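You operate a simulated robot arm through the tools that you are given. There is no shell and no other tool. Be economical: measure what you need, move in short steps, check, and stop when the job is done.

You run a simulated robot arm. Do the job below in one go: nothing can be reset, and whatever is moved stays where it is left.

## Task
Fit the chip that the bolted board names in place of the wrong one.
Fine: free the orange slider, wrong chip to the blue mat, lock the slider again.

The check looks at the end state, three seconds after you hand in, the way a careful person would. Anything else that was tipped, shoved, dropped, spilled or broken makes it a failure.

## Robot
A 6-joint arm with a two-finger parallel gripper, fixed in place. Base frame: the origin is at the foot of the arm, x ahead of it, y to its left, z up; the work surface is at about z = 0.8. Readings come in m, rad, newtons and seconds.
With the tool pointing down near the work surface it reaches from about 0.26 to 0.68 m from the base axis. Its first joint turns from -1.152 to 1.152 rad. Payload 2.9 kg.
Tool frame: the origin (TCP) lies between the finger pads and is the grasp point; the fingertips stand 0.03 m ahead of it; z points along the fingers, y is the line along which they close. The gripper opens to 0.11 m. The fingers are 0.02 m wide and 0.01 m thick; the gripper's body (0.048 by 0.112 m) begins 0.055 m behind the TCP.
Orientation is that of the tool frame in the base frame, as [roll, pitch, yaw] about the fixed x, y, z axes, in that order (R = Rz(yaw) Ry(pitch) Rx(roll)). With the fingers straight down and closing along the base's y, the tool's x points along the base's -x, its y along +y and its z along -z.

## Interface
- The arm moves only by the tool play_rows. Its arguments are lists of equal length, an entry for each row: "travel": the shift along the tool's x, y, z in units of 20 mm (1.0 is 20 mm), a list of three; "angular": the turn, a rotation vector about the tool's x, y, z in units of 5 degrees (1.0 is 5 degrees), a list of three; "jaw": the finger opening in m, from 0 to 0.11. In form: {"travel": [[dx, dy, dz], ...], "angular": [[wx, wy, wz], ...], "jaw": [jaw, ...]}. A call has 1 to 12 rows; each row shifts and turns the commanded pose from where the row before left it, along the tool's axes as they then stand. A call with a number of a shift or a turn outside -1 to 1 is refused whole. Each row takes 0.2 s and may step no farther than 0.05 m and 0.15 rad from the row before; otherwise, or with a gripper value out of range, the whole call is refused. A pose out of reach is approached as far as the arm can. The call stops where the force on the tool passes 40 N (or 10 N more than at its start, if that is more) or the arm is blocked; 0.2 s more then pass. Each finger travels about 0.108 m/s and halts on what it meets, pressing with about 37 N; the grip force reading is that of the motor and also rises with nothing between the fingers. The clock runs only during rows and for 0.2 s after the last one: add rows that do not move to give the fingers time. It gives the time, the measured TCP pose, the force on the tool (base axes), the opening and the grip force at its end, in the units of the frame above (readings bear some noise).
- Cameras (640 x 400 px; columns grow to the right, rows downward): "scene" is fixed at [0.0918, 0.4559, 1.3759]; the picture's right is [-0.51, -0.86, 0.00], its down [-0.55, 0.33, -0.77] and it looks along [0.66, -0.39, -0.64] (base axes); focal length 373 px, centre (320, 200). "wrist" rides on the gripper at [-0.036, 0, -0.057] in the tool frame; the picture's right is [0.00, -1.00, 0.00], its down [0.97, 0.00, -0.24] and it looks along [0.24, 0.00, 0.97] (tool axes); focal length 218 px, centre (320, 200). There is no depth. A picture from a camera that has moved, and an enlarged one, comes with that camera's place and axes in the base frame and with its lens.
- grab_frame(camera): a new picture of that camera. No time passes.
- zoom(camera, box): a new picture of the part [left, top, right, bottom] of that camera's present view, enlarged. No time passes.
- finish_job(): hands the job in; it is judged then, once.

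Work in short steps. Places have to be worked out from the pictures, the camera data and where the tool is seen: move nearer, look again, correct. Check each grasp and each placing, and mend what went wrong. You have 120 turns and 84 pictures in all, those below and enlarged ones among them. Open the gripper and draw the arm clear of the work before you hand the job in, unless the task says otherwise; then end with one line.

The tools are called after ">>>" as a command line: name --argument value ..., lists and objects as JSON in quotes. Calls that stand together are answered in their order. play_rows: Moves the arm, as the interface text tells. Its arguments: {"type":"object","properties":{"travel":{"type":"array","items":{"type":"array","items":{"type":"number"}}},"angular":{"type":"array","items":{"type":"array","items":{"type":"number"}}},"jaw":{"type":"array","items":{"type":"number"}}},"required":["travel","angular","jaw"]} The other tools are called the same way: grab_frame (camera) takes a picture; zoom (camera, box) takes an enlarged picture of a part of a camera's view; finish_job () hands the job in.

At the start:

```text
clock: 0.0
tcp_pos: [0.4367, 0.2038, 1.0158]
tool_rot: [-3.141, -0.001, -3.141]
ft_force: [-0.4, 0.1, -0.5]
gripper_width: 0.1099
finger_force: 0.0
```

scene: 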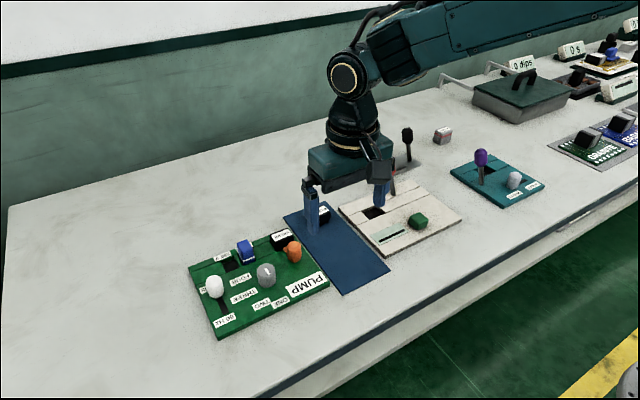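
wrist: 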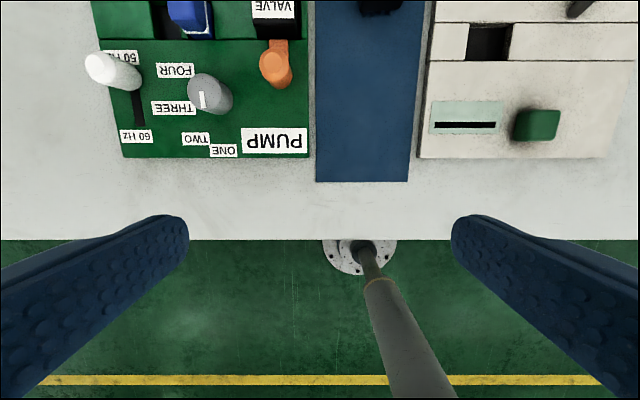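

I start by enlarging the scene to read the boards and find the sliders and chips.

>>> zoom --camera "scene" --box '[180, 180, 400, 340]'

>>> zoom --camera "scene" --box '[440, 20, 640, 210]'

>>> zoom --camera "scene" --box '[330, 110, 480, 260]'

```text
2.50 times, centred on (290, 260) of scene
camera zoom: at [0.0918, 0.4559, 1.3759], right [-0.51, -0.86, 0.0], down [-0.55, 0.33, -0.77], along [0.66, -0.39, -0.64], focal length 931 px, centre (395, 50)
```

zoom: 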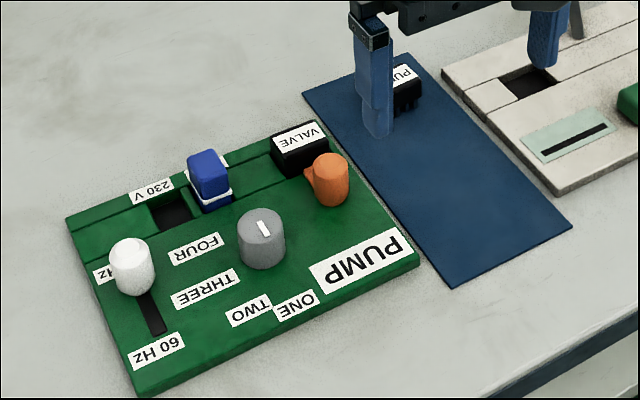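

```text
2.11 times, centred on (540, 115) of scene
camera zoom: at [0.0918, 0.4559, 1.3759], right [-0.51, -0.86, 0.0], down [-0.55, 0.33, -0.77], along [0.66, -0.39, -0.64], focal length 784 px, centre (-143, 379)
```

zoom: 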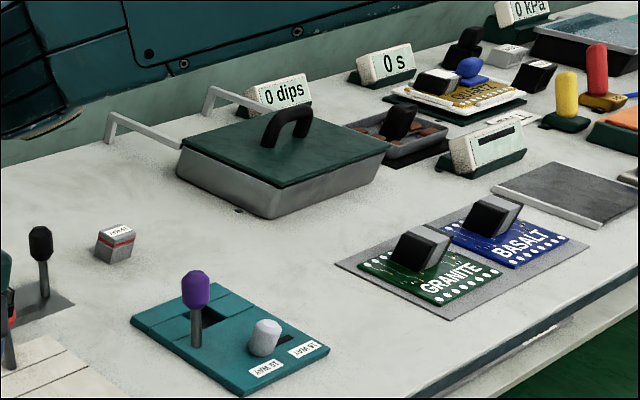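

```text
2.67 times, centred on (405, 185) of scene
camera zoom: at [0.0918, 0.4559, 1.3759], right [-0.51, -0.86, 0.0], down [-0.55, 0.33, -0.77], along [0.66, -0.39, -0.64], focal length 994 px, centre (93, 240)
```

zoom: 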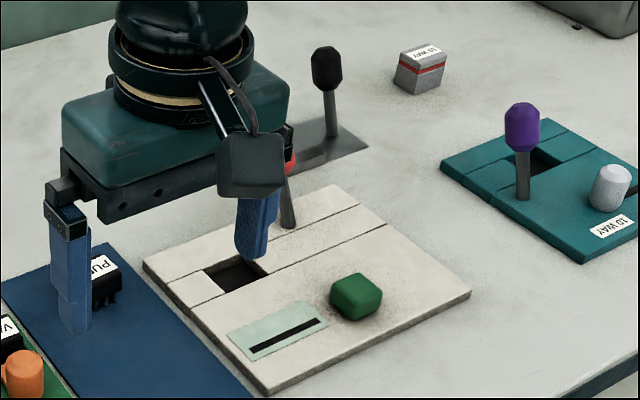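

The green PUMP board holds a VALVE chip (wrong), with an orange part next to it; a PUMP chip stands on the blue mat. I move over the board, staying high, for a better look.

>>> play_rows --travel '[[-1, 0.6, 0], [-1, 0.6, 0], [-1, 0.6, 0], [-1, 0.6, 0], [-1, 0.6, 0], [0, 0, 0]]' --angular '[[0, 0, 0], [0, 0, 0], [0, 0, 0], [0, 0, 0], [0, 0, 0], [0, 0, 0]]' --jaw '[0.11, 0.11, 0.11, 0.11, 0.11, 0.11]'

>>> grab_frame --camera "wrist"

>>> zoom --camera "scene" --box '[180, 180, 400, 340]'

```text
clock: 1.4
tcp_pos: [0.5374, 0.2617, 1.0167]
tool_rot: [-3.141, 0.0, 3.141]
ft_force: [0.4, -0.6, 1.0]
gripper_width: 0.1102
finger_force: 0.1
```

```text
78 pictures are left
camera wrist: at [0.5743, 0.262, 1.0729], right [0.0, -1.0, 0.0], down [-0.97, 0.0, 0.24], along [-0.24, 0.0, -0.97], focal length 218 px, centre (320, 200)
```

wrist: 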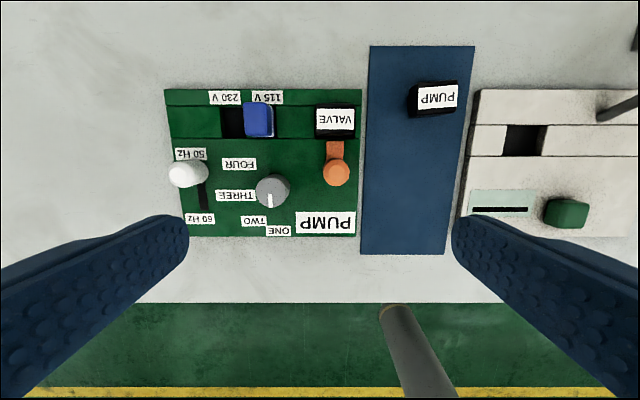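

```text
2.50 times, centred on (290, 260) of scene
camera zoom: at [0.0919, 0.4559, 1.3759], right [-0.51, -0.86, 0.0], down [-0.55, 0.33, -0.77], along [0.66, -0.39, -0.64], focal length 931 px, centre (395, 50)
```

zoom: 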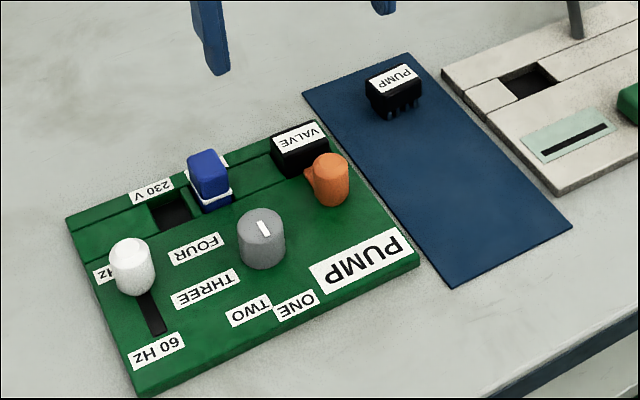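

>>> zoom --camera "wrist" --box '[260, 70, 480, 210]'

>>> zoom --camera "scene" --box '[262, 200, 332, 260]'

```text
2.86 times, centred on (370, 140) of wrist
camera zoom: at [0.5743, 0.262, 1.0729], right [0.0, -1.0, 0.0], down [-0.97, 0.0, 0.24], along [-0.24, 0.0, -0.97], focal length 624 px, centre (177, 371)
```

zoom: 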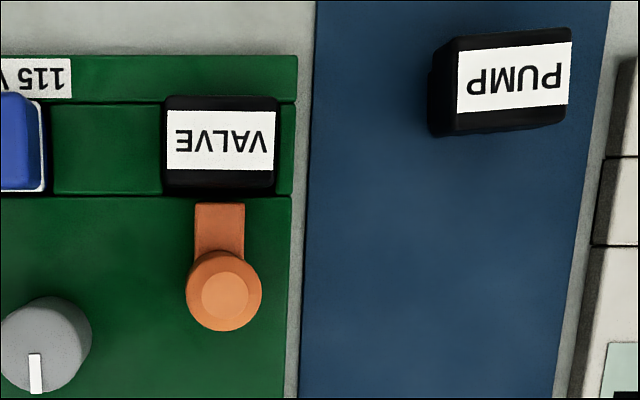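

```text
6.67 times, centred on (297, 230) of scene
camera zoom: at [0.0919, 0.4559, 1.3759], right [-0.51, -0.86, 0.0], down [-0.55, 0.33, -0.77], along [0.66, -0.39, -0.64], focal length 2484 px, centre (473, 0)
```

zoom: 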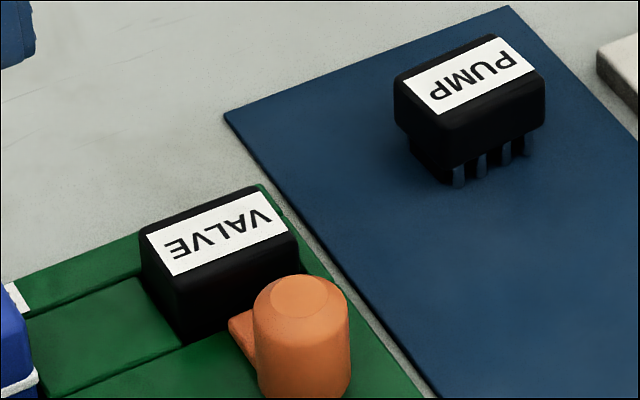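

Triangulating, the knob top is at about (0.5475, 0.245, 0.848), the VALVE chip top at (0.602, 0.246, 0.822), the PUMP chip top at (0.624, 0.142, 0.828), and the board surface at about 0.806. I line up over the knob and come down partway.

>>> play_rows --travel '[[-0.5, -0.83, 0], [0, 0, 1], [0, 0, 1], [0, 0, 1], [0, 0, 1], [0, 0, 1], [0, 0, 0]]' --angular '[[0, 0, 0], [0, 0, 0], [0, 0, 0], [0, 0, 0], [0, 0, 0], [0, 0, 0], [0, 0, 0]]' --jaw '[0.09, 0.07, 0.05, 0.05, 0.05, 0.05, 0.05]'

>>> grab_frame --camera "wrist"

>>> zoom --camera "scene" --box '[200, 160, 380, 300]'

```text
clock: 3.0
tcp_pos: [0.5482, 0.2462, 0.9167]
tool_rot: [-3.141, 0.0, -3.141]
ft_force: [-0.4, 0.1, -0.5]
gripper_width: 0.0501
finger_force: 0.0
```

```text
74 pictures are left
camera wrist: at [0.5843, 0.2459, 0.9729], right [0.0, -1.0, 0.0], down [-0.97, 0.0, 0.24], along [-0.24, 0.0, -0.97], focal length 218 px, centre (320, 200)
```

wrist: 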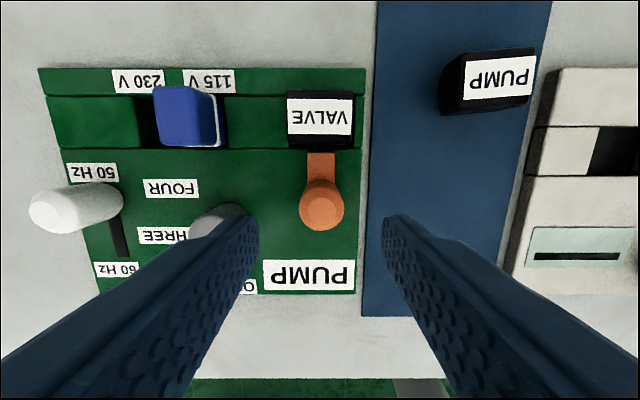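

```text
2.86 times, centred on (290, 230) of scene
camera zoom: at [0.0918, 0.4559, 1.3759], right [-0.51, -0.86, 0.0], down [-0.55, 0.33, -0.77], along [0.66, -0.39, -0.64], focal length 1064 px, centre (406, 114)
```

zoom: 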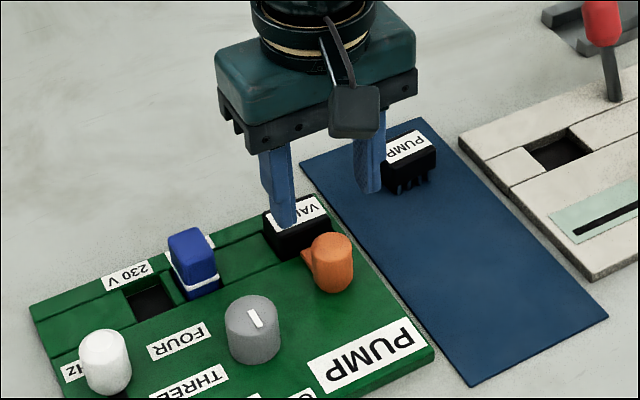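

The knob sits under the TCP at (0.548, 0.245). I go down to z≈0.846, and the fingers stay clear of the grey dial.

>>> play_rows --travel '[[0, -0.03, 1], [0, 0, 1], [0, 0, 1], [0, 0, 0.5], [0, 0, 0]]' --angular '[[0, 0, 0], [0, 0, 0], [0, 0, 0], [0, 0, 0], [0, 0, 0]]' --jaw '[0.05, 0.05, 0.05, 0.05, 0.05]'

>>> grab_frame --camera "wrist"

>>> zoom --camera "scene" --box '[200, 160, 380, 300]'

```text
clock: 4.2
tcp_pos: [0.5476, 0.2441, 0.847]
tool_rot: [-3.14, 0.0, 3.141]
ft_force: [-0.1, -0.3, -0.6]
gripper_width: 0.0502
finger_force: 0.0
```

```text
72 pictures are left
camera wrist: at [0.5846, 0.245, 0.9029], right [0.0, -1.0, 0.0], down [-0.97, 0.0, 0.24], along [-0.24, 0.0, -0.97], focal length 218 px, centre (320, 200)
```

wrist: 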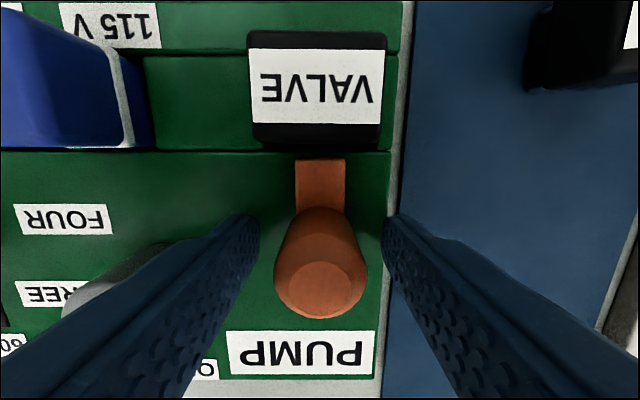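

```text
2.86 times, centred on (290, 230) of scene
camera zoom: at [0.0918, 0.4559, 1.3759], right [-0.51, -0.86, 0.0], down [-0.55, 0.33, -0.77], along [0.66, -0.39, -0.64], focal length 1064 px, centre (406, 114)
```

zoom: 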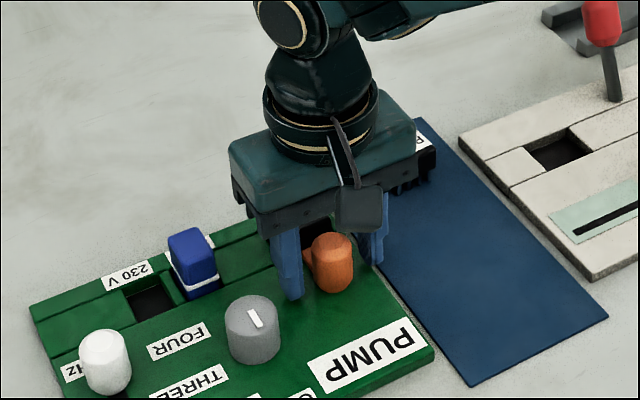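

The fingers straddle the knob, so I close on it.

>>> play_rows --travel '[[0, 0, 0], [0, 0, 0], [0, 0, 0]]' --angular '[[0, 0, 0], [0, 0, 0], [0, 0, 0]]' --jaw '[0.03, 0.02, 0.02]'

```text
clock: 5.0
tcp_pos: [0.5478, 0.2451, 0.8468]
tool_rot: [3.14, 0.001, 3.141]
ft_force: [0.8, 1.1, -1.4]
gripper_width: 0.027
finger_force: 45.2
```

The knob is held at a 27 mm opening. I pull it gently toward −x, away from the chip.

>>> play_rows --travel '[[0.3, 0, 0], [0.3, 0, 0], [0.3, 0, 0], [0, 0, 0]]' --angular '[[0, 0, 0], [0, 0, 0], [0, 0, 0], [0, 0, 0]]' --jaw '[0.02, 0.02, 0.02, 0.02]'

>>> grab_frame --camera "wrist"

```text
clock: 6.0
tcp_pos: [0.5289, 0.2444, 0.8457]
tool_rot: [-3.141, 0.001, -3.14]
ft_force: [2.3, 0.1, -1.6]
gripper_width: 0.0268
finger_force: 44.7
```

```text
70 pictures are left
camera wrist: at [0.5663, 0.245, 0.903], right [0.0, -1.0, 0.0], down [-0.97, 0.0, 0.24], along [-0.24, 0.0, -0.97], focal length 218 px, centre (320, 200)
```

wrist: 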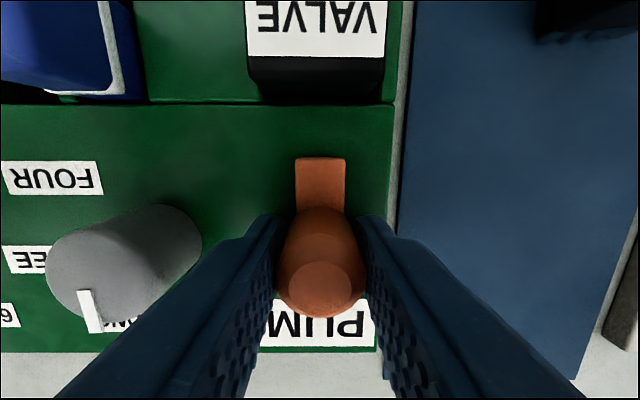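

It slid freely by about 18 mm. I pull a little further to see whether it is at its end stop.

>>> play_rows --travel '[[0.15, 0, 0], [0.15, 0, 0], [0, 0, 0]]' --angular '[[0, 0, 0], [0, 0, 0], [0, 0, 0]]' --jaw '[0.02, 0.02, 0.02]'

>>> grab_frame --camera "wrist"

```text
clock: 6.8
tcp_pos: [0.5245, 0.2459, 0.8461]
tool_rot: [3.14, 0.003, 3.141]
ft_force: [13.0, 0.3, -0.8]
gripper_width: 0.0268
finger_force: 45.2
```

```text
69 pictures are left
camera wrist: at [0.5616, 0.2449, 0.9031], right [0.0, -1.0, 0.0], down [-0.97, 0.0, 0.24], along [-0.24, 0.0, -0.97], focal length 218 px, centre (320, 200)
```

wrist: 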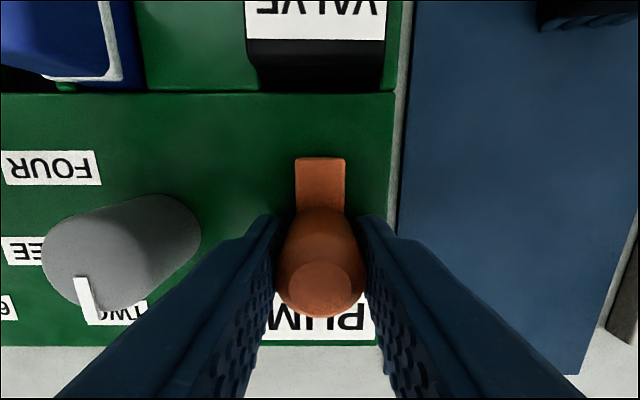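

The force rose to 13 N, so the slider is at its stop at x≈0.524. I release it, rise, and move over the VALVE chip.

>>> play_rows --travel '[[0, 0, 0], [0, 0, 0], [0, 0, -1], [0, 0, -1], [0, 0, -1], [-1, 0, 0], [-1, 0, 0], [-1, 0, 0], [-0.95, 0, 0], [0, 0, 0]]' --angular '[[0, 0, 0], [0, 0, 0], [0, 0, 0], [0, 0, 0], [0, 0, 0], [0, 0, 0], [0, 0, 0], [0, 0, 0], [0, 0, 0], [0, 0, 0]]' --jaw '[0.045, 0.045, 0.045, 0.055, 0.065, 0.07, 0.07, 0.07, 0.07, 0.07]'

>>> grab_frame --camera "wrist"

>>> zoom --camera "scene" --box '[200, 160, 380, 300]'

```text
clock: 9.0
tcp_pos: [0.6034, 0.2448, 0.9064]
tool_rot: [3.141, 0.0, -3.141]
ft_force: [-0.6, -0.2, -1.5]
gripper_width: 0.0698
finger_force: 0.0
```

```text
68 pictures are left
camera wrist: at [0.6396, 0.2451, 0.9626], right [0.0, -1.0, 0.0], down [-0.97, 0.0, 0.24], along [-0.24, 0.0, -0.97], focal length 218 px, centre (320, 200)
```

wrist: 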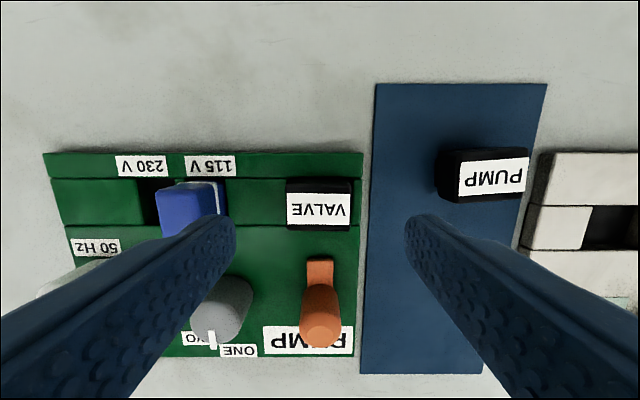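

```text
2.86 times, centred on (290, 230) of scene
camera zoom: at [0.0919, 0.4559, 1.3759], right [-0.51, -0.86, 0.0], down [-0.55, 0.33, -0.77], along [0.66, -0.39, -0.64], focal length 1064 px, centre (406, 114)
```

zoom: 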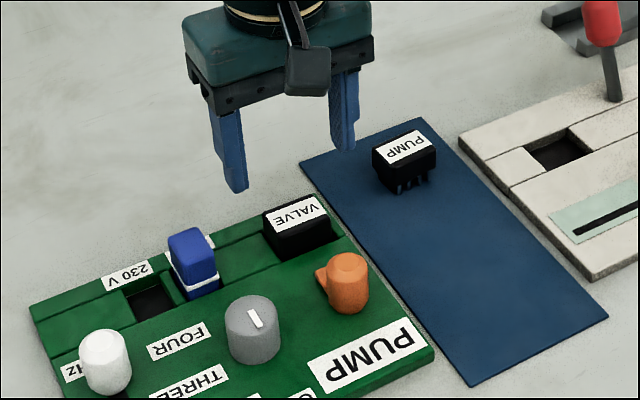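

The slider is clear of the chip, and the chip centre is at (0.600, 0.2457), about 44 mm wide in y. I go down beside it and close.

>>> play_rows --travel '[[0.15, 0.04, 1], [0, 0, 1], [0, 0, 0.6], [0, 0, 0.6], [0, 0, 0]]' --angular '[[0, 0, 0], [0, 0, 0], [0, 0, 0], [0, 0, 0], [0, 0, 0]]' --jaw '[0.068, 0.066, 0.066, 0.066, 0.066]'

>>> grab_frame --camera "wrist"

>>> zoom --camera "scene" --box '[230, 180, 350, 280]'

```text
clock: 10.2
tcp_pos: [0.6007, 0.2454, 0.8409]
tool_rot: [3.14, 0.001, 3.14]
ft_force: [-2.9, -0.1, 3.9]
gripper_width: 0.0656
finger_force: 0.0
```

```text
66 pictures are left
camera wrist: at [0.6363, 0.2459, 0.8986], right [0.0, -1.0, 0.0], down [-0.97, 0.0, 0.24], along [-0.24, 0.0, -0.97], focal length 218 px, centre (320, 200)
```

wrist: 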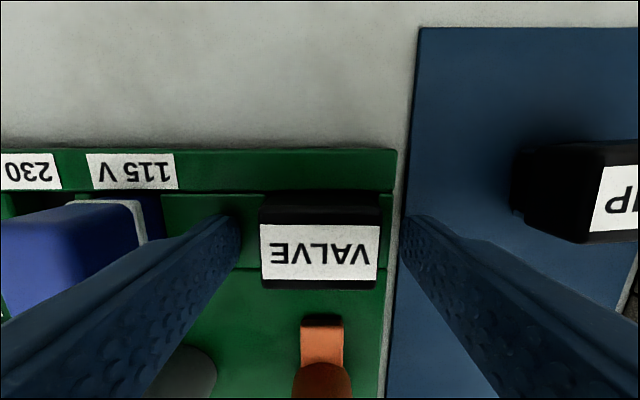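

```text
4.00 times, centred on (290, 230) of scene
camera zoom: at [0.0917, 0.4559, 1.3759], right [-0.51, -0.86, 0.0], down [-0.55, 0.33, -0.77], along [0.66, -0.39, -0.64], focal length 1490 px, centre (440, 80)
```

zoom: 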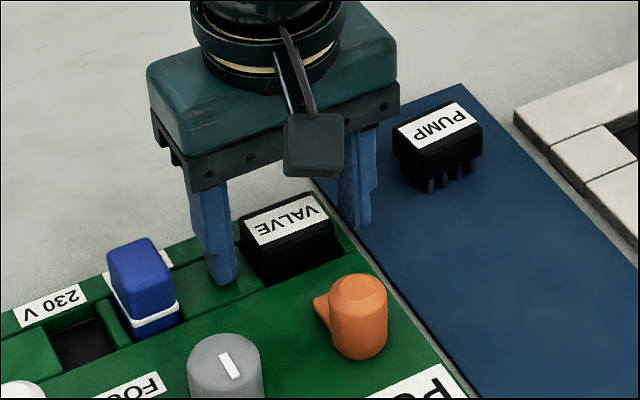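

The fingers straddle the chip with the tips at about board level (a small upward force). I raise 1 mm and close.

>>> play_rows --travel '[[0, 0, -0.06], [0, 0, 0], [0, 0, 0], [0, 0, 0]]' --angular '[[0, 0, 0], [0, 0, 0], [0, 0, 0], [0, 0, 0]]' --jaw '[0.055, 0.045, 0.035, 0.035]'

>>> grab_frame --camera "wrist"

```text
clock: 11.2
tcp_pos: [0.6001, 0.2455, 0.8433]
tool_rot: [3.141, -0.002, 3.141]
ft_force: [-0.1, 0.0, 0.8]
gripper_width: 0.0408
finger_force: 37.2
```

```text
64 pictures are left
camera wrist: at [0.6365, 0.2458, 0.8997], right [0.0, -1.0, 0.0], down [-0.97, 0.0, 0.24], along [-0.24, 0.0, -0.97], focal length 218 px, centre (320, 200)
```

wrist: 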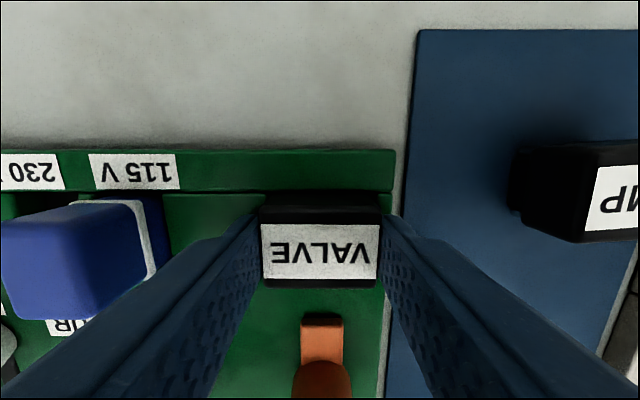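

The chip is gripped at 41 mm. I lift straight up slowly.

>>> play_rows --travel '[[0, 0, -0.3], [0, 0, -0.4], [0, 0, -0.6], [0, 0, -1], [0, 0, -1], [0, 0, 0]]' --angular '[[0, 0, 0], [0, 0, 0], [0, 0, 0], [0, 0, 0], [0, 0, 0], [0, 0, 0]]' --jaw '[0.035, 0.035, 0.035, 0.035, 0.035, 0.035]'

>>> zoom --camera "scene" --box '[220, 150, 380, 290]'

>>> grab_frame --camera "wrist"

```text
clock: 12.6
tcp_pos: [0.601, 0.2467, 0.9095]
tool_rot: [-3.141, 0.001, 3.141]
ft_force: [0.4, 0.0, -0.3]
gripper_width: 0.0409
finger_force: 37.1
```

```text
2.86 times, centred on (300, 220) of scene
camera zoom: at [0.0919, 0.4559, 1.3759], right [-0.51, -0.86, 0.0], down [-0.55, 0.33, -0.77], along [0.66, -0.39, -0.64], focal length 1064 px, centre (377, 143)
```

zoom: 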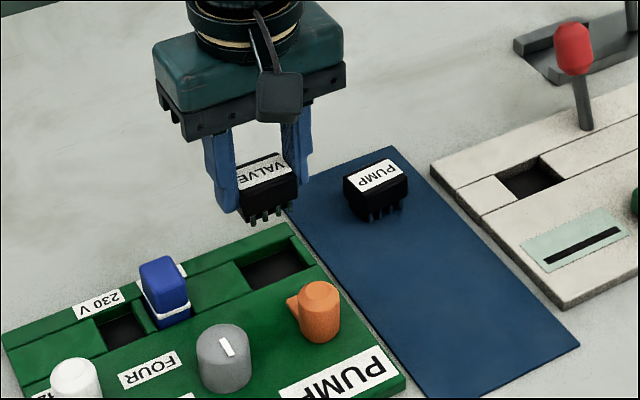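

```text
62 pictures are left
camera wrist: at [0.6368, 0.2463, 0.9665], right [0.0, -1.0, 0.0], down [-0.97, 0.0, 0.24], along [-0.24, 0.0, -0.97], focal length 218 px, centre (320, 200)
```

wrist: 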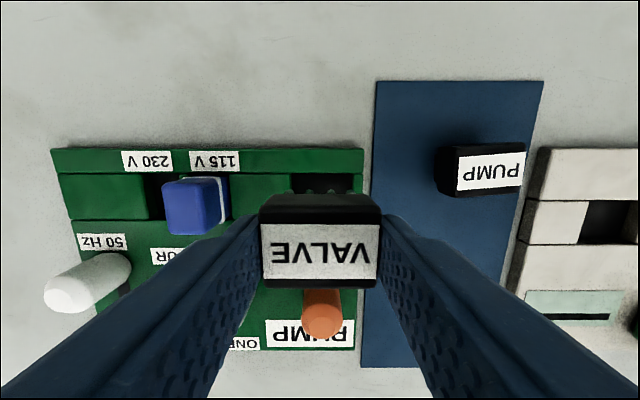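

The chip is out, pins visible and socket empty. I raise it a bit, carry it over the free part of the blue mat at about (0.52, 0.15), and start lowering.

>>> play_rows --travel '[[0, 0, -1], [0, -1, 0], [0.5, -1, 0], [0.9, -1, 0], [1, -1, 0], [1, -0.78, 0], [0.6, 0, 0], [0, 0, 1], [0, 0, 1], [0, 0, 0]]' --angular '[[0, 0, 0], [0, 0, 0], [0, 0, 0], [0, 0, 0], [0, 0, 0], [0, 0, 0], [0, 0, 0], [0, 0, 0], [0, 0, 0], [0, 0, 0]]' --jaw '[0.035, 0.035, 0.035, 0.035, 0.035, 0.035, 0.035, 0.035, 0.035, 0.035]'

>>> zoom --camera "scene" --box '[260, 170, 420, 310]'

>>> grab_frame --camera "wrist"

```text
clock: 14.8
tcp_pos: [0.5192, 0.15, 0.8893]
tool_rot: [3.141, 0.0, -3.141]
ft_force: [0.3, 0.0, -1.3]
gripper_width: 0.0407
finger_force: 37.0
```

```text
2.86 times, centred on (340, 240) of scene
camera zoom: at [0.0919, 0.4559, 1.3759], right [-0.51, -0.86, 0.0], down [-0.55, 0.33, -0.77], along [0.66, -0.39, -0.64], focal length 1064 px, centre (263, 86)
```

zoom: 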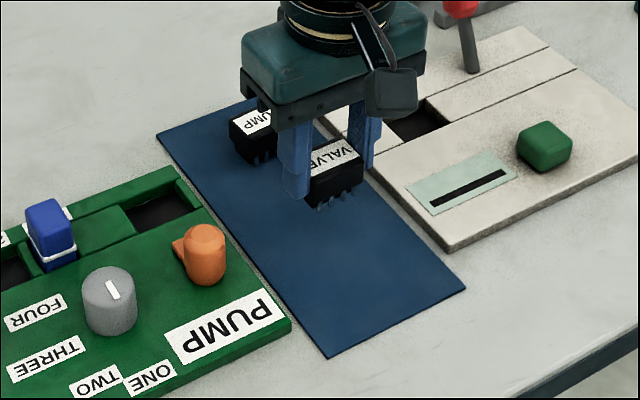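

```text
60 pictures are left
camera wrist: at [0.5561, 0.1504, 0.9461], right [0.0, -1.0, 0.0], down [-0.97, 0.0, 0.24], along [-0.24, 0.0, -0.97], focal length 218 px, centre (320, 200)
```

wrist: 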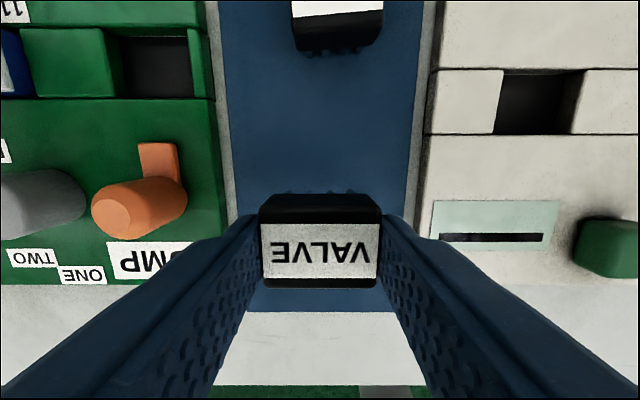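

It is over the mat with clear space around. I lower to just above the expected contact (TCP ~0.85), then in small steps.

>>> play_rows --travel '[[0, 0, 0.9], [0, 0, 0.6], [0, 0, 0.15], [0, 0, 0.1], [0, 0, 0.1], [0, 0, 0]]' --angular '[[0, 0, 0], [0, 0, 0], [0, 0, 0], [0, 0, 0], [0, 0, 0], [0, 0, 0]]' --jaw '[0.035, 0.035, 0.035, 0.035, 0.035, 0.035]'

>>> zoom --camera "scene" --box '[300, 190, 400, 270]'

```text
clock: 16.2
tcp_pos: [0.5204, 0.1513, 0.8528]
tool_rot: [3.141, 0.001, 3.141]
ft_force: [-0.2, -0.2, -0.1]
gripper_width: 0.0404
finger_force: 36.8
```

```text
5.00 times, centred on (350, 230) of scene
camera zoom: at [0.0919, 0.4559, 1.3759], right [-0.51, -0.86, 0.0], down [-0.55, 0.33, -0.77], along [0.66, -0.39, -0.64], focal length 1863 px, centre (170, 50)
```

zoom: 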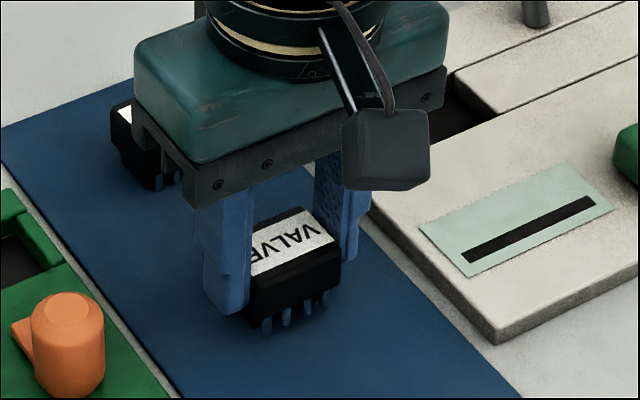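

No contact yet; I continue in 1 mm steps.

>>> play_rows --travel '[[0, 0, 0.05], [0, 0, 0.05], [0, 0, 0.05], [0, 0, 0]]' --angular '[[0, 0, 0], [0, 0, 0], [0, 0, 0], [0, 0, 0]]' --jaw '[0.035, 0.035, 0.035, 0.035]'

```text
clock: 17.2
tcp_pos: [0.52, 0.1499, 0.8494]
tool_rot: [-3.142, -0.001, 3.141]
ft_force: [-0.1, 0.9, -0.4]
gripper_width: 0.0407
finger_force: 37.0
```

>>> play_rows --travel '[[0, 0, 0.05], [0, 0, 0.05], [0, 0, 0]]' --angular '[[0, 0, 0], [0, 0, 0], [0, 0, 0]]' --jaw '[0.035, 0.035, 0.035]'

>>> zoom --camera "scene" --box '[300, 190, 400, 270]'

```text
clock: 18.0
tcp_pos: [0.5204, 0.1503, 0.8481]
tool_rot: [-3.141, -0.001, -3.141]
ft_force: [1.2, 0.7, -0.6]
gripper_width: 0.0407
finger_force: 37.1
```

```text
5.00 times, centred on (350, 230) of scene
camera zoom: at [0.0919, 0.4559, 1.3759], right [-0.51, -0.86, 0.0], down [-0.55, 0.33, -0.77], along [0.66, -0.39, -0.64], focal length 1863 px, centre (170, 50)
```

zoom: 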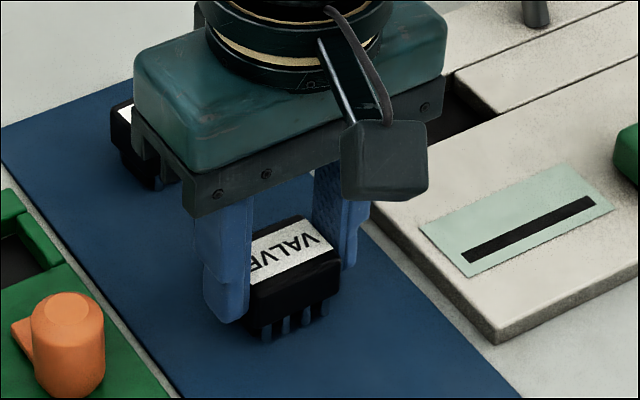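

>>> play_rows --travel '[[0, 0, 0.05], [0, 0, 0.05], [0, 0, 0]]' --angular '[[0, 0, 0], [0, 0, 0], [0, 0, 0]]' --jaw '[0.035, 0.035, 0.035]'

```text
clock: 18.8
tcp_pos: [0.5209, 0.1502, 0.8465]
tool_rot: [-3.142, 0.0, -3.142]
ft_force: [-2.2, 0.0, 5.1]
gripper_width: 0.0409
finger_force: 37.0
```

A 5 N contact: the chip is standing on the mat. I release and rise.

>>> play_rows --travel '[[0, 0, 0], [0, 0, 0], [0, 0, -0.5], [0, 0, -1], [0, 0, -1], [0, 0, -1], [0, 0, 0]]' --angular '[[0, 0, 0], [0, 0, 0], [0, 0, 0], [0, 0, 0], [0, 0, 0], [0, 0, 0], [0, 0, 0]]' --jaw '[0.052, 0.062, 0.062, 0.062, 0.062, 0.062, 0.062]'

>>> grab_frame --camera "wrist"

>>> zoom --camera "scene" --box '[260, 170, 420, 310]'

```text
clock: 20.4
tcp_pos: [0.5199, 0.1519, 0.9155]
tool_rot: [3.141, 0.0, 3.141]
ft_force: [0.4, 0.6, 0.2]
gripper_width: 0.0618
finger_force: 0.1
```

```text
57 pictures are left
camera wrist: at [0.5565, 0.1507, 0.972], right [0.0, -1.0, 0.0], down [-0.97, 0.0, 0.24], along [-0.24, 0.0, -0.97], focal length 218 px, centre (320, 200)
```

wrist: 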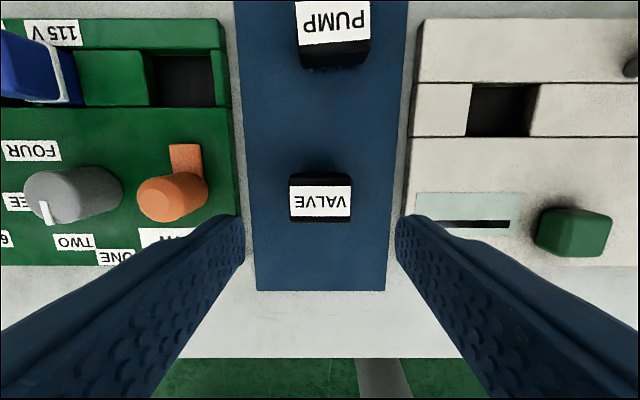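

```text
2.86 times, centred on (340, 240) of scene
camera zoom: at [0.0918, 0.4559, 1.3759], right [-0.51, -0.86, 0.0], down [-0.55, 0.33, -0.77], along [0.66, -0.39, -0.64], focal length 1064 px, centre (263, 86)
```

zoom: 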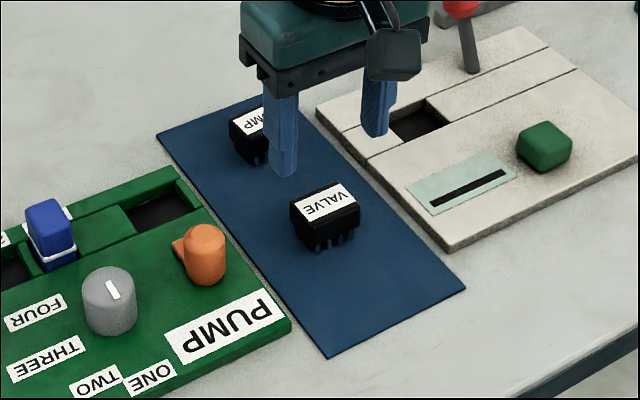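

VALVE stands upright on the mat. I move over the PUMP chip at about (0.621, 0.141) to measure its position and turn.

>>> play_rows --travel '[[-1, -0.1, 0], [-1, -0.1, 0], [-1, -0.1, 0], [-1, -0.1, 0], [-1, -0.05, 0], [0, 0, 0]]' --angular '[[0, 0, 0], [0, 0, 0], [0, 0, 0], [0, 0, 0], [0, 0, 0], [0, 0, 0]]' --jaw '[0.07, 0.07, 0.07, 0.07, 0.07, 0.07]'

>>> grab_frame --camera "wrist"

>>> zoom --camera "wrist" --box '[260, 150, 380, 240]'

```text
clock: 21.8
tcp_pos: [0.6203, 0.1415, 0.9163]
tool_rot: [-3.141, -0.001, -3.141]
ft_force: [0.1, 0.9, -0.1]
gripper_width: 0.07
finger_force: 0.2
```

```text
55 pictures are left
camera wrist: at [0.6569, 0.1416, 0.9722], right [0.0, -1.0, 0.0], down [-0.97, 0.0, 0.24], along [-0.24, 0.0, -0.97], focal length 218 px, centre (320, 200)
```

wrist: 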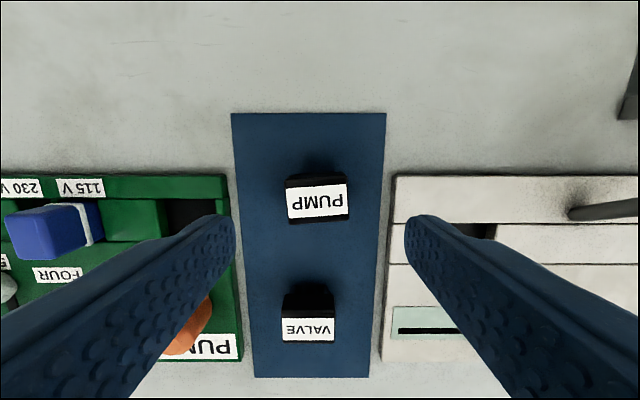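

```text
4.44 times, centred on (320, 195) of wrist
camera zoom: at [0.6569, 0.1416, 0.9722], right [0.0, -1.0, 0.0], down [-0.97, 0.0, 0.24], along [-0.24, 0.0, -0.97], focal length 970 px, centre (320, 222)
```

zoom: 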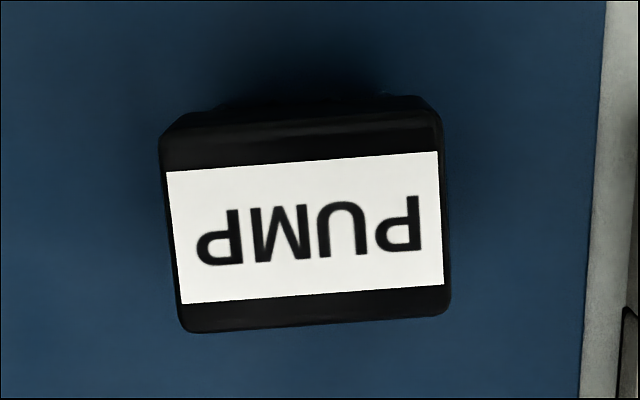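

The PUMP chip is at about (0.620, 0.143), turned +4.2° about vertical. I turn the tool to match and descend around it.

>>> play_rows --travel '[[0, 0.08, 0], [0, 0, 1], [0, 0, 1], [0, 0, 0.8], [0, 0, 0.6], [0, 0, 0]]' --angular '[[0, 0, -0.84], [0, 0, 0], [0, 0, 0], [0, 0, 0], [0, 0, 0], [0, 0, 0]]' --jaw '[0.066, 0.066, 0.066, 0.066, 0.066, 0.066]'

>>> grab_frame --camera "wrist"

```text
clock: 23.2
tcp_pos: [0.6199, 0.1417, 0.8484]
tool_rot: [-3.141, 0.0, -3.069]
ft_force: [0.5, 0.9, -0.3]
gripper_width: 0.066
finger_force: 0.1
```

```text
53 pictures are left
camera wrist: at [0.6565, 0.1452, 0.9044], right [0.07, -1.0, 0.0], down [-0.97, -0.07, 0.24], along [-0.24, -0.02, -0.97], focal length 218 px, centre (320, 200)
```

wrist: 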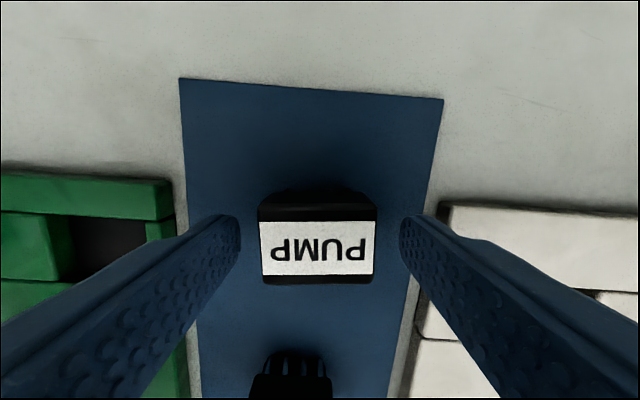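

The angle matches. To reproduce the VALVE grip I shift about 1 mm in x, y and z, then close.

>>> play_rows --travel '[[-0.045, 0.05, 0.06], [0, 0, 0], [0, 0, 0], [0, 0, 0], [0, 0, 0]]' --angular '[[0, 0, 0], [0, 0, 0], [0, 0, 0], [0, 0, 0], [0, 0, 0]]' --jaw '[0.064, 0.05, 0.035, 0.035, 0.035]'

>>> grab_frame --camera "wrist"

```text
clock: 24.4
tcp_pos: [0.6201, 0.1433, 0.8469]
tool_rot: [-3.141, 0.001, -3.069]
ft_force: [-0.5, -0.6, 1.4]
gripper_width: 0.0407
finger_force: 36.8
```

```text
52 pictures are left
camera wrist: at [0.6572, 0.1465, 0.9033], right [0.07, -1.0, 0.0], down [-0.97, -0.07, 0.24], along [-0.24, -0.02, -0.97], focal length 218 px, centre (320, 200)
```

wrist: 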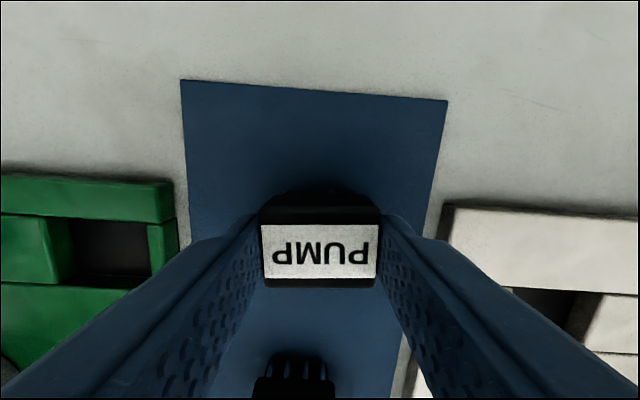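

The grip matches the VALVE grip (label in the same pixels). I lift, undo the 4.2° turn, and carry it above the socket with the same offsets reversed.

>>> play_rows --travel '[[0, 0, -0.5], [0, 0, -1], [0, 0, -1], [0, 0, -1], [0, 0, -0.5], [0, 0, 0], [1.0, 1, 0], [0.045, 1, 0], [0, 1, 0], [0, 1, 0], [0, 1, 0], [0, 0.1, 0]]' --angular '[[0, 0, 0], [0, 0, 0], [0, 0, 0], [0, 0, 0], [0, 0, 0], [0, 0, 0.84], [0, 0, 0], [0, 0, 0], [0, 0, 0], [0, 0, 0], [0, 0, 0], [0, 0, 0]]' --jaw '[0.035, 0.035, 0.035, 0.035, 0.035, 0.035, 0.035, 0.035, 0.035, 0.035, 0.035, 0.035]'

>>> zoom --camera "scene" --box '[200, 150, 380, 290]'

>>> grab_frame --camera "wrist"

```text
clock: 27.0
tcp_pos: [0.6009, 0.2454, 0.9259]
tool_rot: [3.14, 0.0, -3.141]
ft_force: [0.1, 0.2, 0.2]
gripper_width: 0.041
finger_force: 37.4
```

```text
2.86 times, centred on (290, 220) of scene
camera zoom: at [0.0918, 0.4559, 1.3759], right [-0.51, -0.86, 0.0], down [-0.55, 0.33, -0.77], along [0.66, -0.39, -0.64], focal length 1064 px, centre (406, 143)
```

zoom: 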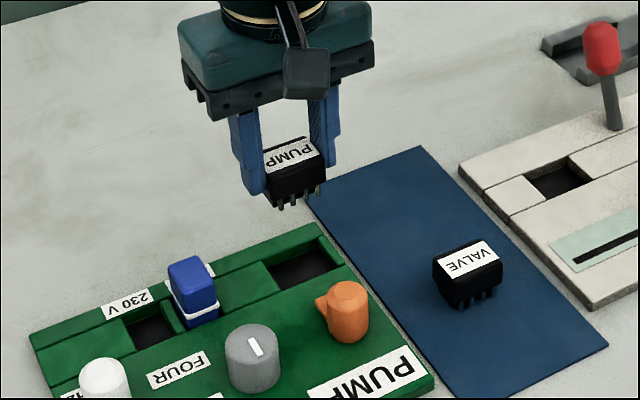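

```text
50 pictures are left
camera wrist: at [0.6366, 0.2463, 0.9828], right [0.0, -1.0, 0.0], down [-0.97, 0.0, 0.24], along [-0.24, 0.0, -0.97], focal length 218 px, centre (320, 200)
```

wrist: 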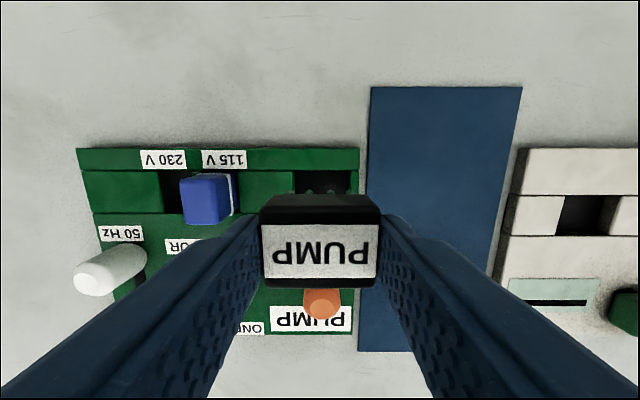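

Alignment looks right. I descend to about 18 mm above seat.

>>> play_rows --travel '[[0, 0, 1], [0, 0, 1], [0, 0, 0.8], [0, 0, 0.4], [0, 0, 0]]' --angular '[[0, 0, 0], [0, 0, 0], [0, 0, 0], [0, 0, 0], [0, 0, 0]]' --jaw '[0.035, 0.035, 0.035, 0.035, 0.035]'

>>> zoom --camera "scene" --box '[240, 190, 340, 270]'

>>> grab_frame --camera "wrist"

```text
clock: 28.2
tcp_pos: [0.599, 0.2468, 0.8609]
tool_rot: [-3.141, 0.002, 3.141]
ft_force: [-0.5, -0.7, -0.6]
gripper_width: 0.0408
finger_force: 37.2
```

```text
5.00 times, centred on (290, 230) of scene
camera zoom: at [0.0919, 0.4559, 1.3759], right [-0.51, -0.86, 0.0], down [-0.55, 0.33, -0.77], along [0.66, -0.39, -0.64], focal length 1863 px, centre (470, 50)
```

zoom: 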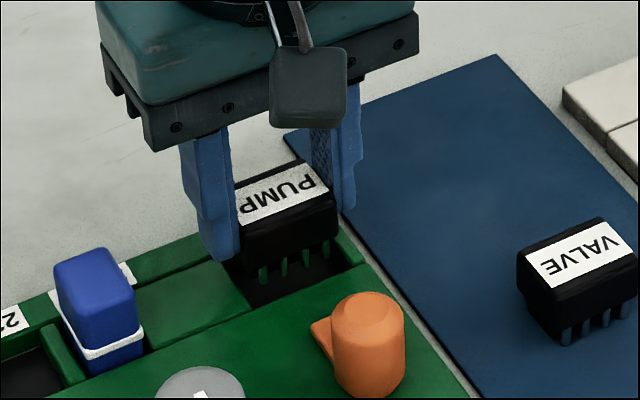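

```text
48 pictures are left
camera wrist: at [0.6364, 0.2461, 0.9183], right [0.0, -1.0, 0.0], down [-0.97, 0.0, 0.24], along [-0.24, 0.0, -0.97], focal length 218 px, centre (320, 200)
```

wrist: 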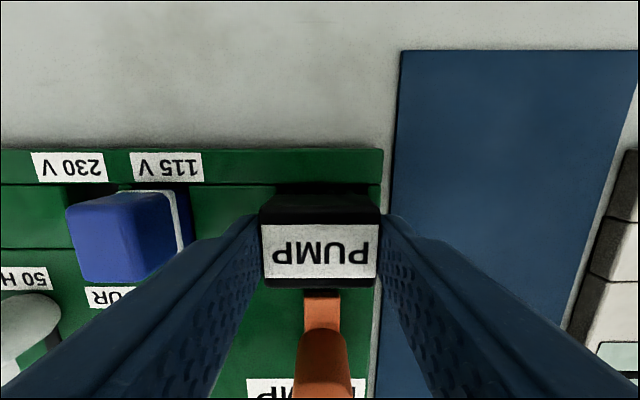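

The pins are poised over the socket opening. I continue in small steps, checking force.

>>> play_rows --travel '[[0, 0, 0.15], [0, 0, 0.15], [0, 0, 0.1], [0, 0, 0.1], [0, 0, 0]]' --angular '[[0, 0, 0], [0, 0, 0], [0, 0, 0], [0, 0, 0], [0, 0, 0]]' --jaw '[0.035, 0.035, 0.035, 0.035, 0.035]'

```text
clock: 29.4
tcp_pos: [0.5992, 0.2453, 0.8528]
tool_rot: [3.14, -0.001, -3.14]
ft_force: [0.2, -0.4, 0.1]
gripper_width: 0.0406
finger_force: 36.8
```

>>> play_rows --travel '[[0, 0, 0.1], [0, 0, 0.1], [0, 0, 0.1], [0, 0, 0]]' --angular '[[0, 0, 0], [0, 0, 0], [0, 0, 0], [0, 0, 0]]' --jaw '[0.035, 0.035, 0.035, 0.035]'

>>> zoom --camera "scene" --box '[240, 190, 340, 270]'

```text
clock: 30.4
tcp_pos: [0.5998, 0.2466, 0.8459]
tool_rot: [3.141, 0.0, 3.141]
ft_force: [0.0, 0.6, -0.6]
gripper_width: 0.0406
finger_force: 37.0
```

```text
5.00 times, centred on (290, 230) of scene
camera zoom: at [0.0919, 0.4559, 1.3759], right [-0.51, -0.86, 0.0], down [-0.55, 0.33, -0.77], along [0.66, -0.39, -0.64], focal length 1863 px, centre (470, 50)
```

zoom: 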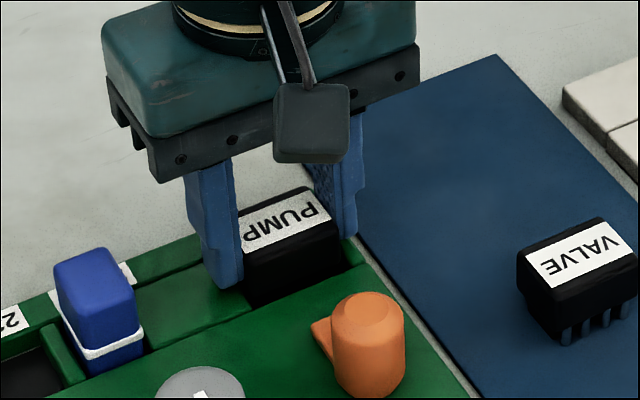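

No resistance and it is going in. The last 3 mm go in 1 mm steps.

>>> play_rows --travel '[[0, 0, 0.05], [0, 0, 0.05], [0, 0, 0.04], [0, 0, 0]]' --angular '[[0, 0, 0], [0, 0, 0], [0, 0, 0], [0, 0, 0]]' --jaw '[0.035, 0.035, 0.035, 0.035]'

>>> zoom --camera "scene" --box '[240, 190, 340, 270]'

```text
clock: 31.4
tcp_pos: [0.601, 0.2458, 0.843]
tool_rot: [-3.141, 0.0, 3.141]
ft_force: [0.8, -0.4, 0.6]
gripper_width: 0.0408
finger_force: 37.1
```

```text
5.00 times, centred on (290, 230) of scene
camera zoom: at [0.0918, 0.4559, 1.3759], right [-0.51, -0.86, 0.0], down [-0.55, 0.33, -0.77], along [0.66, -0.39, -0.64], focal length 1863 px, centre (470, 50)
```

zoom: 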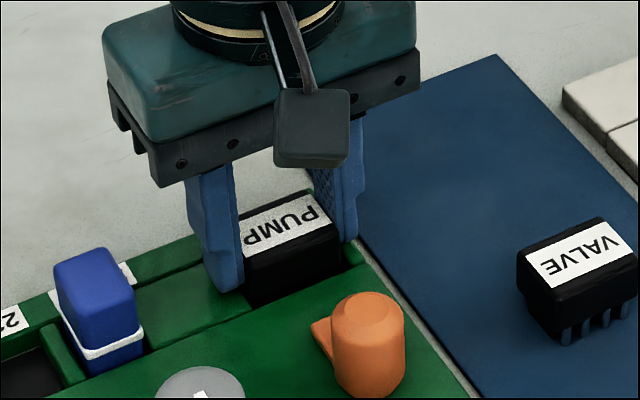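

>>> play_rows --travel '[[0, 0, 0.04], [0, 0, 0.03], [0, 0, 0]]' --angular '[[0, 0, 0], [0, 0, 0], [0, 0, 0]]' --jaw '[0.035, 0.035, 0.035]'

```text
clock: 32.2
tcp_pos: [0.5992, 0.2453, 0.843]
tool_rot: [3.139, 0.002, -3.14]
ft_force: [-4.3, -2.0, 12.6]
gripper_width: 0.0407
finger_force: 36.2
```

There is firm contact now (12.6 N). I release, rise, and check the seating.

>>> play_rows --travel '[[0, 0, -0.03], [0, 0, 0], [0, 0, 0], [0, 0, -0.7], [0, 0, -1], [0, 0, -1], [0, 0, -0.5], [0, 0, 0]]' --angular '[[0, 0, 0], [0, 0, 0], [0, 0, 0], [0, 0, 0], [0, 0, 0], [0, 0, 0], [0, 0, 0], [0, 0, 0]]' --jaw '[0.05, 0.062, 0.062, 0.062, 0.062, 0.062, 0.062, 0.062]'

>>> zoom --camera "scene" --box '[262, 200, 332, 260]'

>>> grab_frame --camera "wrist"

```text
clock: 34.0
tcp_pos: [0.5997, 0.2444, 0.9068]
tool_rot: [3.141, 0.0, 3.141]
ft_force: [0.2, 0.4, 0.4]
gripper_width: 0.0623
finger_force: 0.0
```

```text
6.67 times, centred on (297, 230) of scene
camera zoom: at [0.0918, 0.4559, 1.3759], right [-0.51, -0.86, 0.0], down [-0.55, 0.33, -0.77], along [0.66, -0.39, -0.64], focal length 2484 px, centre (473, 0)
```

zoom: 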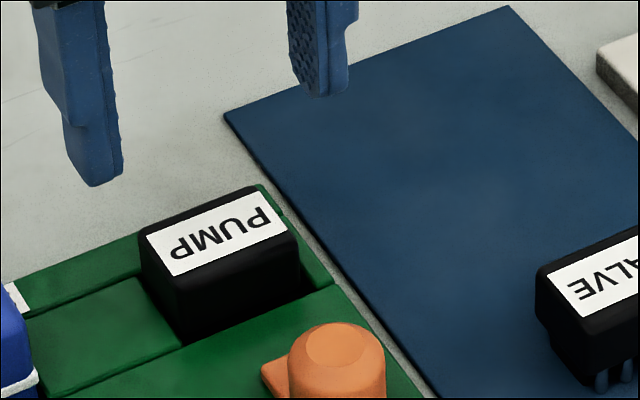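

```text
44 pictures are left
camera wrist: at [0.6359, 0.2458, 0.9637], right [0.0, -1.0, 0.0], down [-0.97, 0.0, 0.24], along [-0.24, 0.0, -0.97], focal length 218 px, centre (320, 200)
```

wrist: 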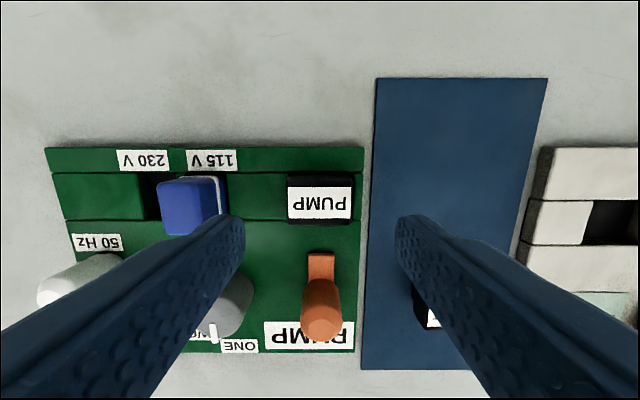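

The PUMP chip's outline matches the seated VALVE's exactly. Now I move over the slider knob at (0.5245, 0.245) and descend around it.

>>> play_rows --travel '[[1, 0, 0], [1, 0, 0], [1, 0, 0], [0.77, 0, 0], [0, 0, 1], [0, 0, 1], [0, 0, 0.97], [0, 0, 0]]' --angular '[[0, 0, 0], [0, 0, 0], [0, 0, 0], [0, 0, 0], [0, 0, 0], [0, 0, 0], [0, 0, 0], [0, 0, 0]]' --jaw '[0.05, 0.045, 0.045, 0.045, 0.045, 0.045, 0.045, 0.045]'

>>> grab_frame --camera "wrist"

```text
clock: 35.8
tcp_pos: [0.5238, 0.2461, 0.8459]
tool_rot: [3.141, 0.001, -3.141]
ft_force: [0.2, -0.5, -0.6]
gripper_width: 0.0452
finger_force: 0.0
```

```text
43 pictures are left
camera wrist: at [0.5602, 0.2463, 0.9036], right [0.0, -1.0, 0.0], down [-0.97, 0.0, 0.24], along [-0.24, 0.0, -0.97], focal length 218 px, centre (320, 200)
```

wrist: 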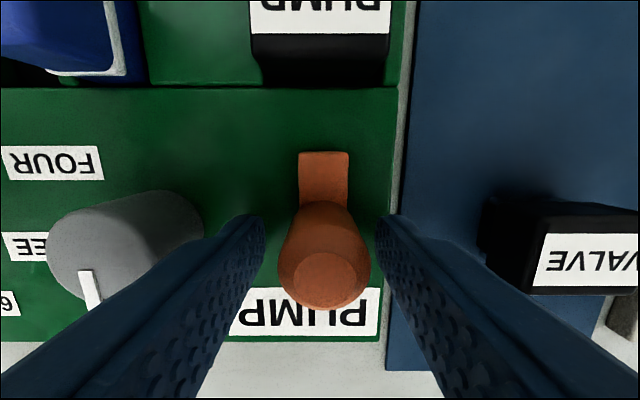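

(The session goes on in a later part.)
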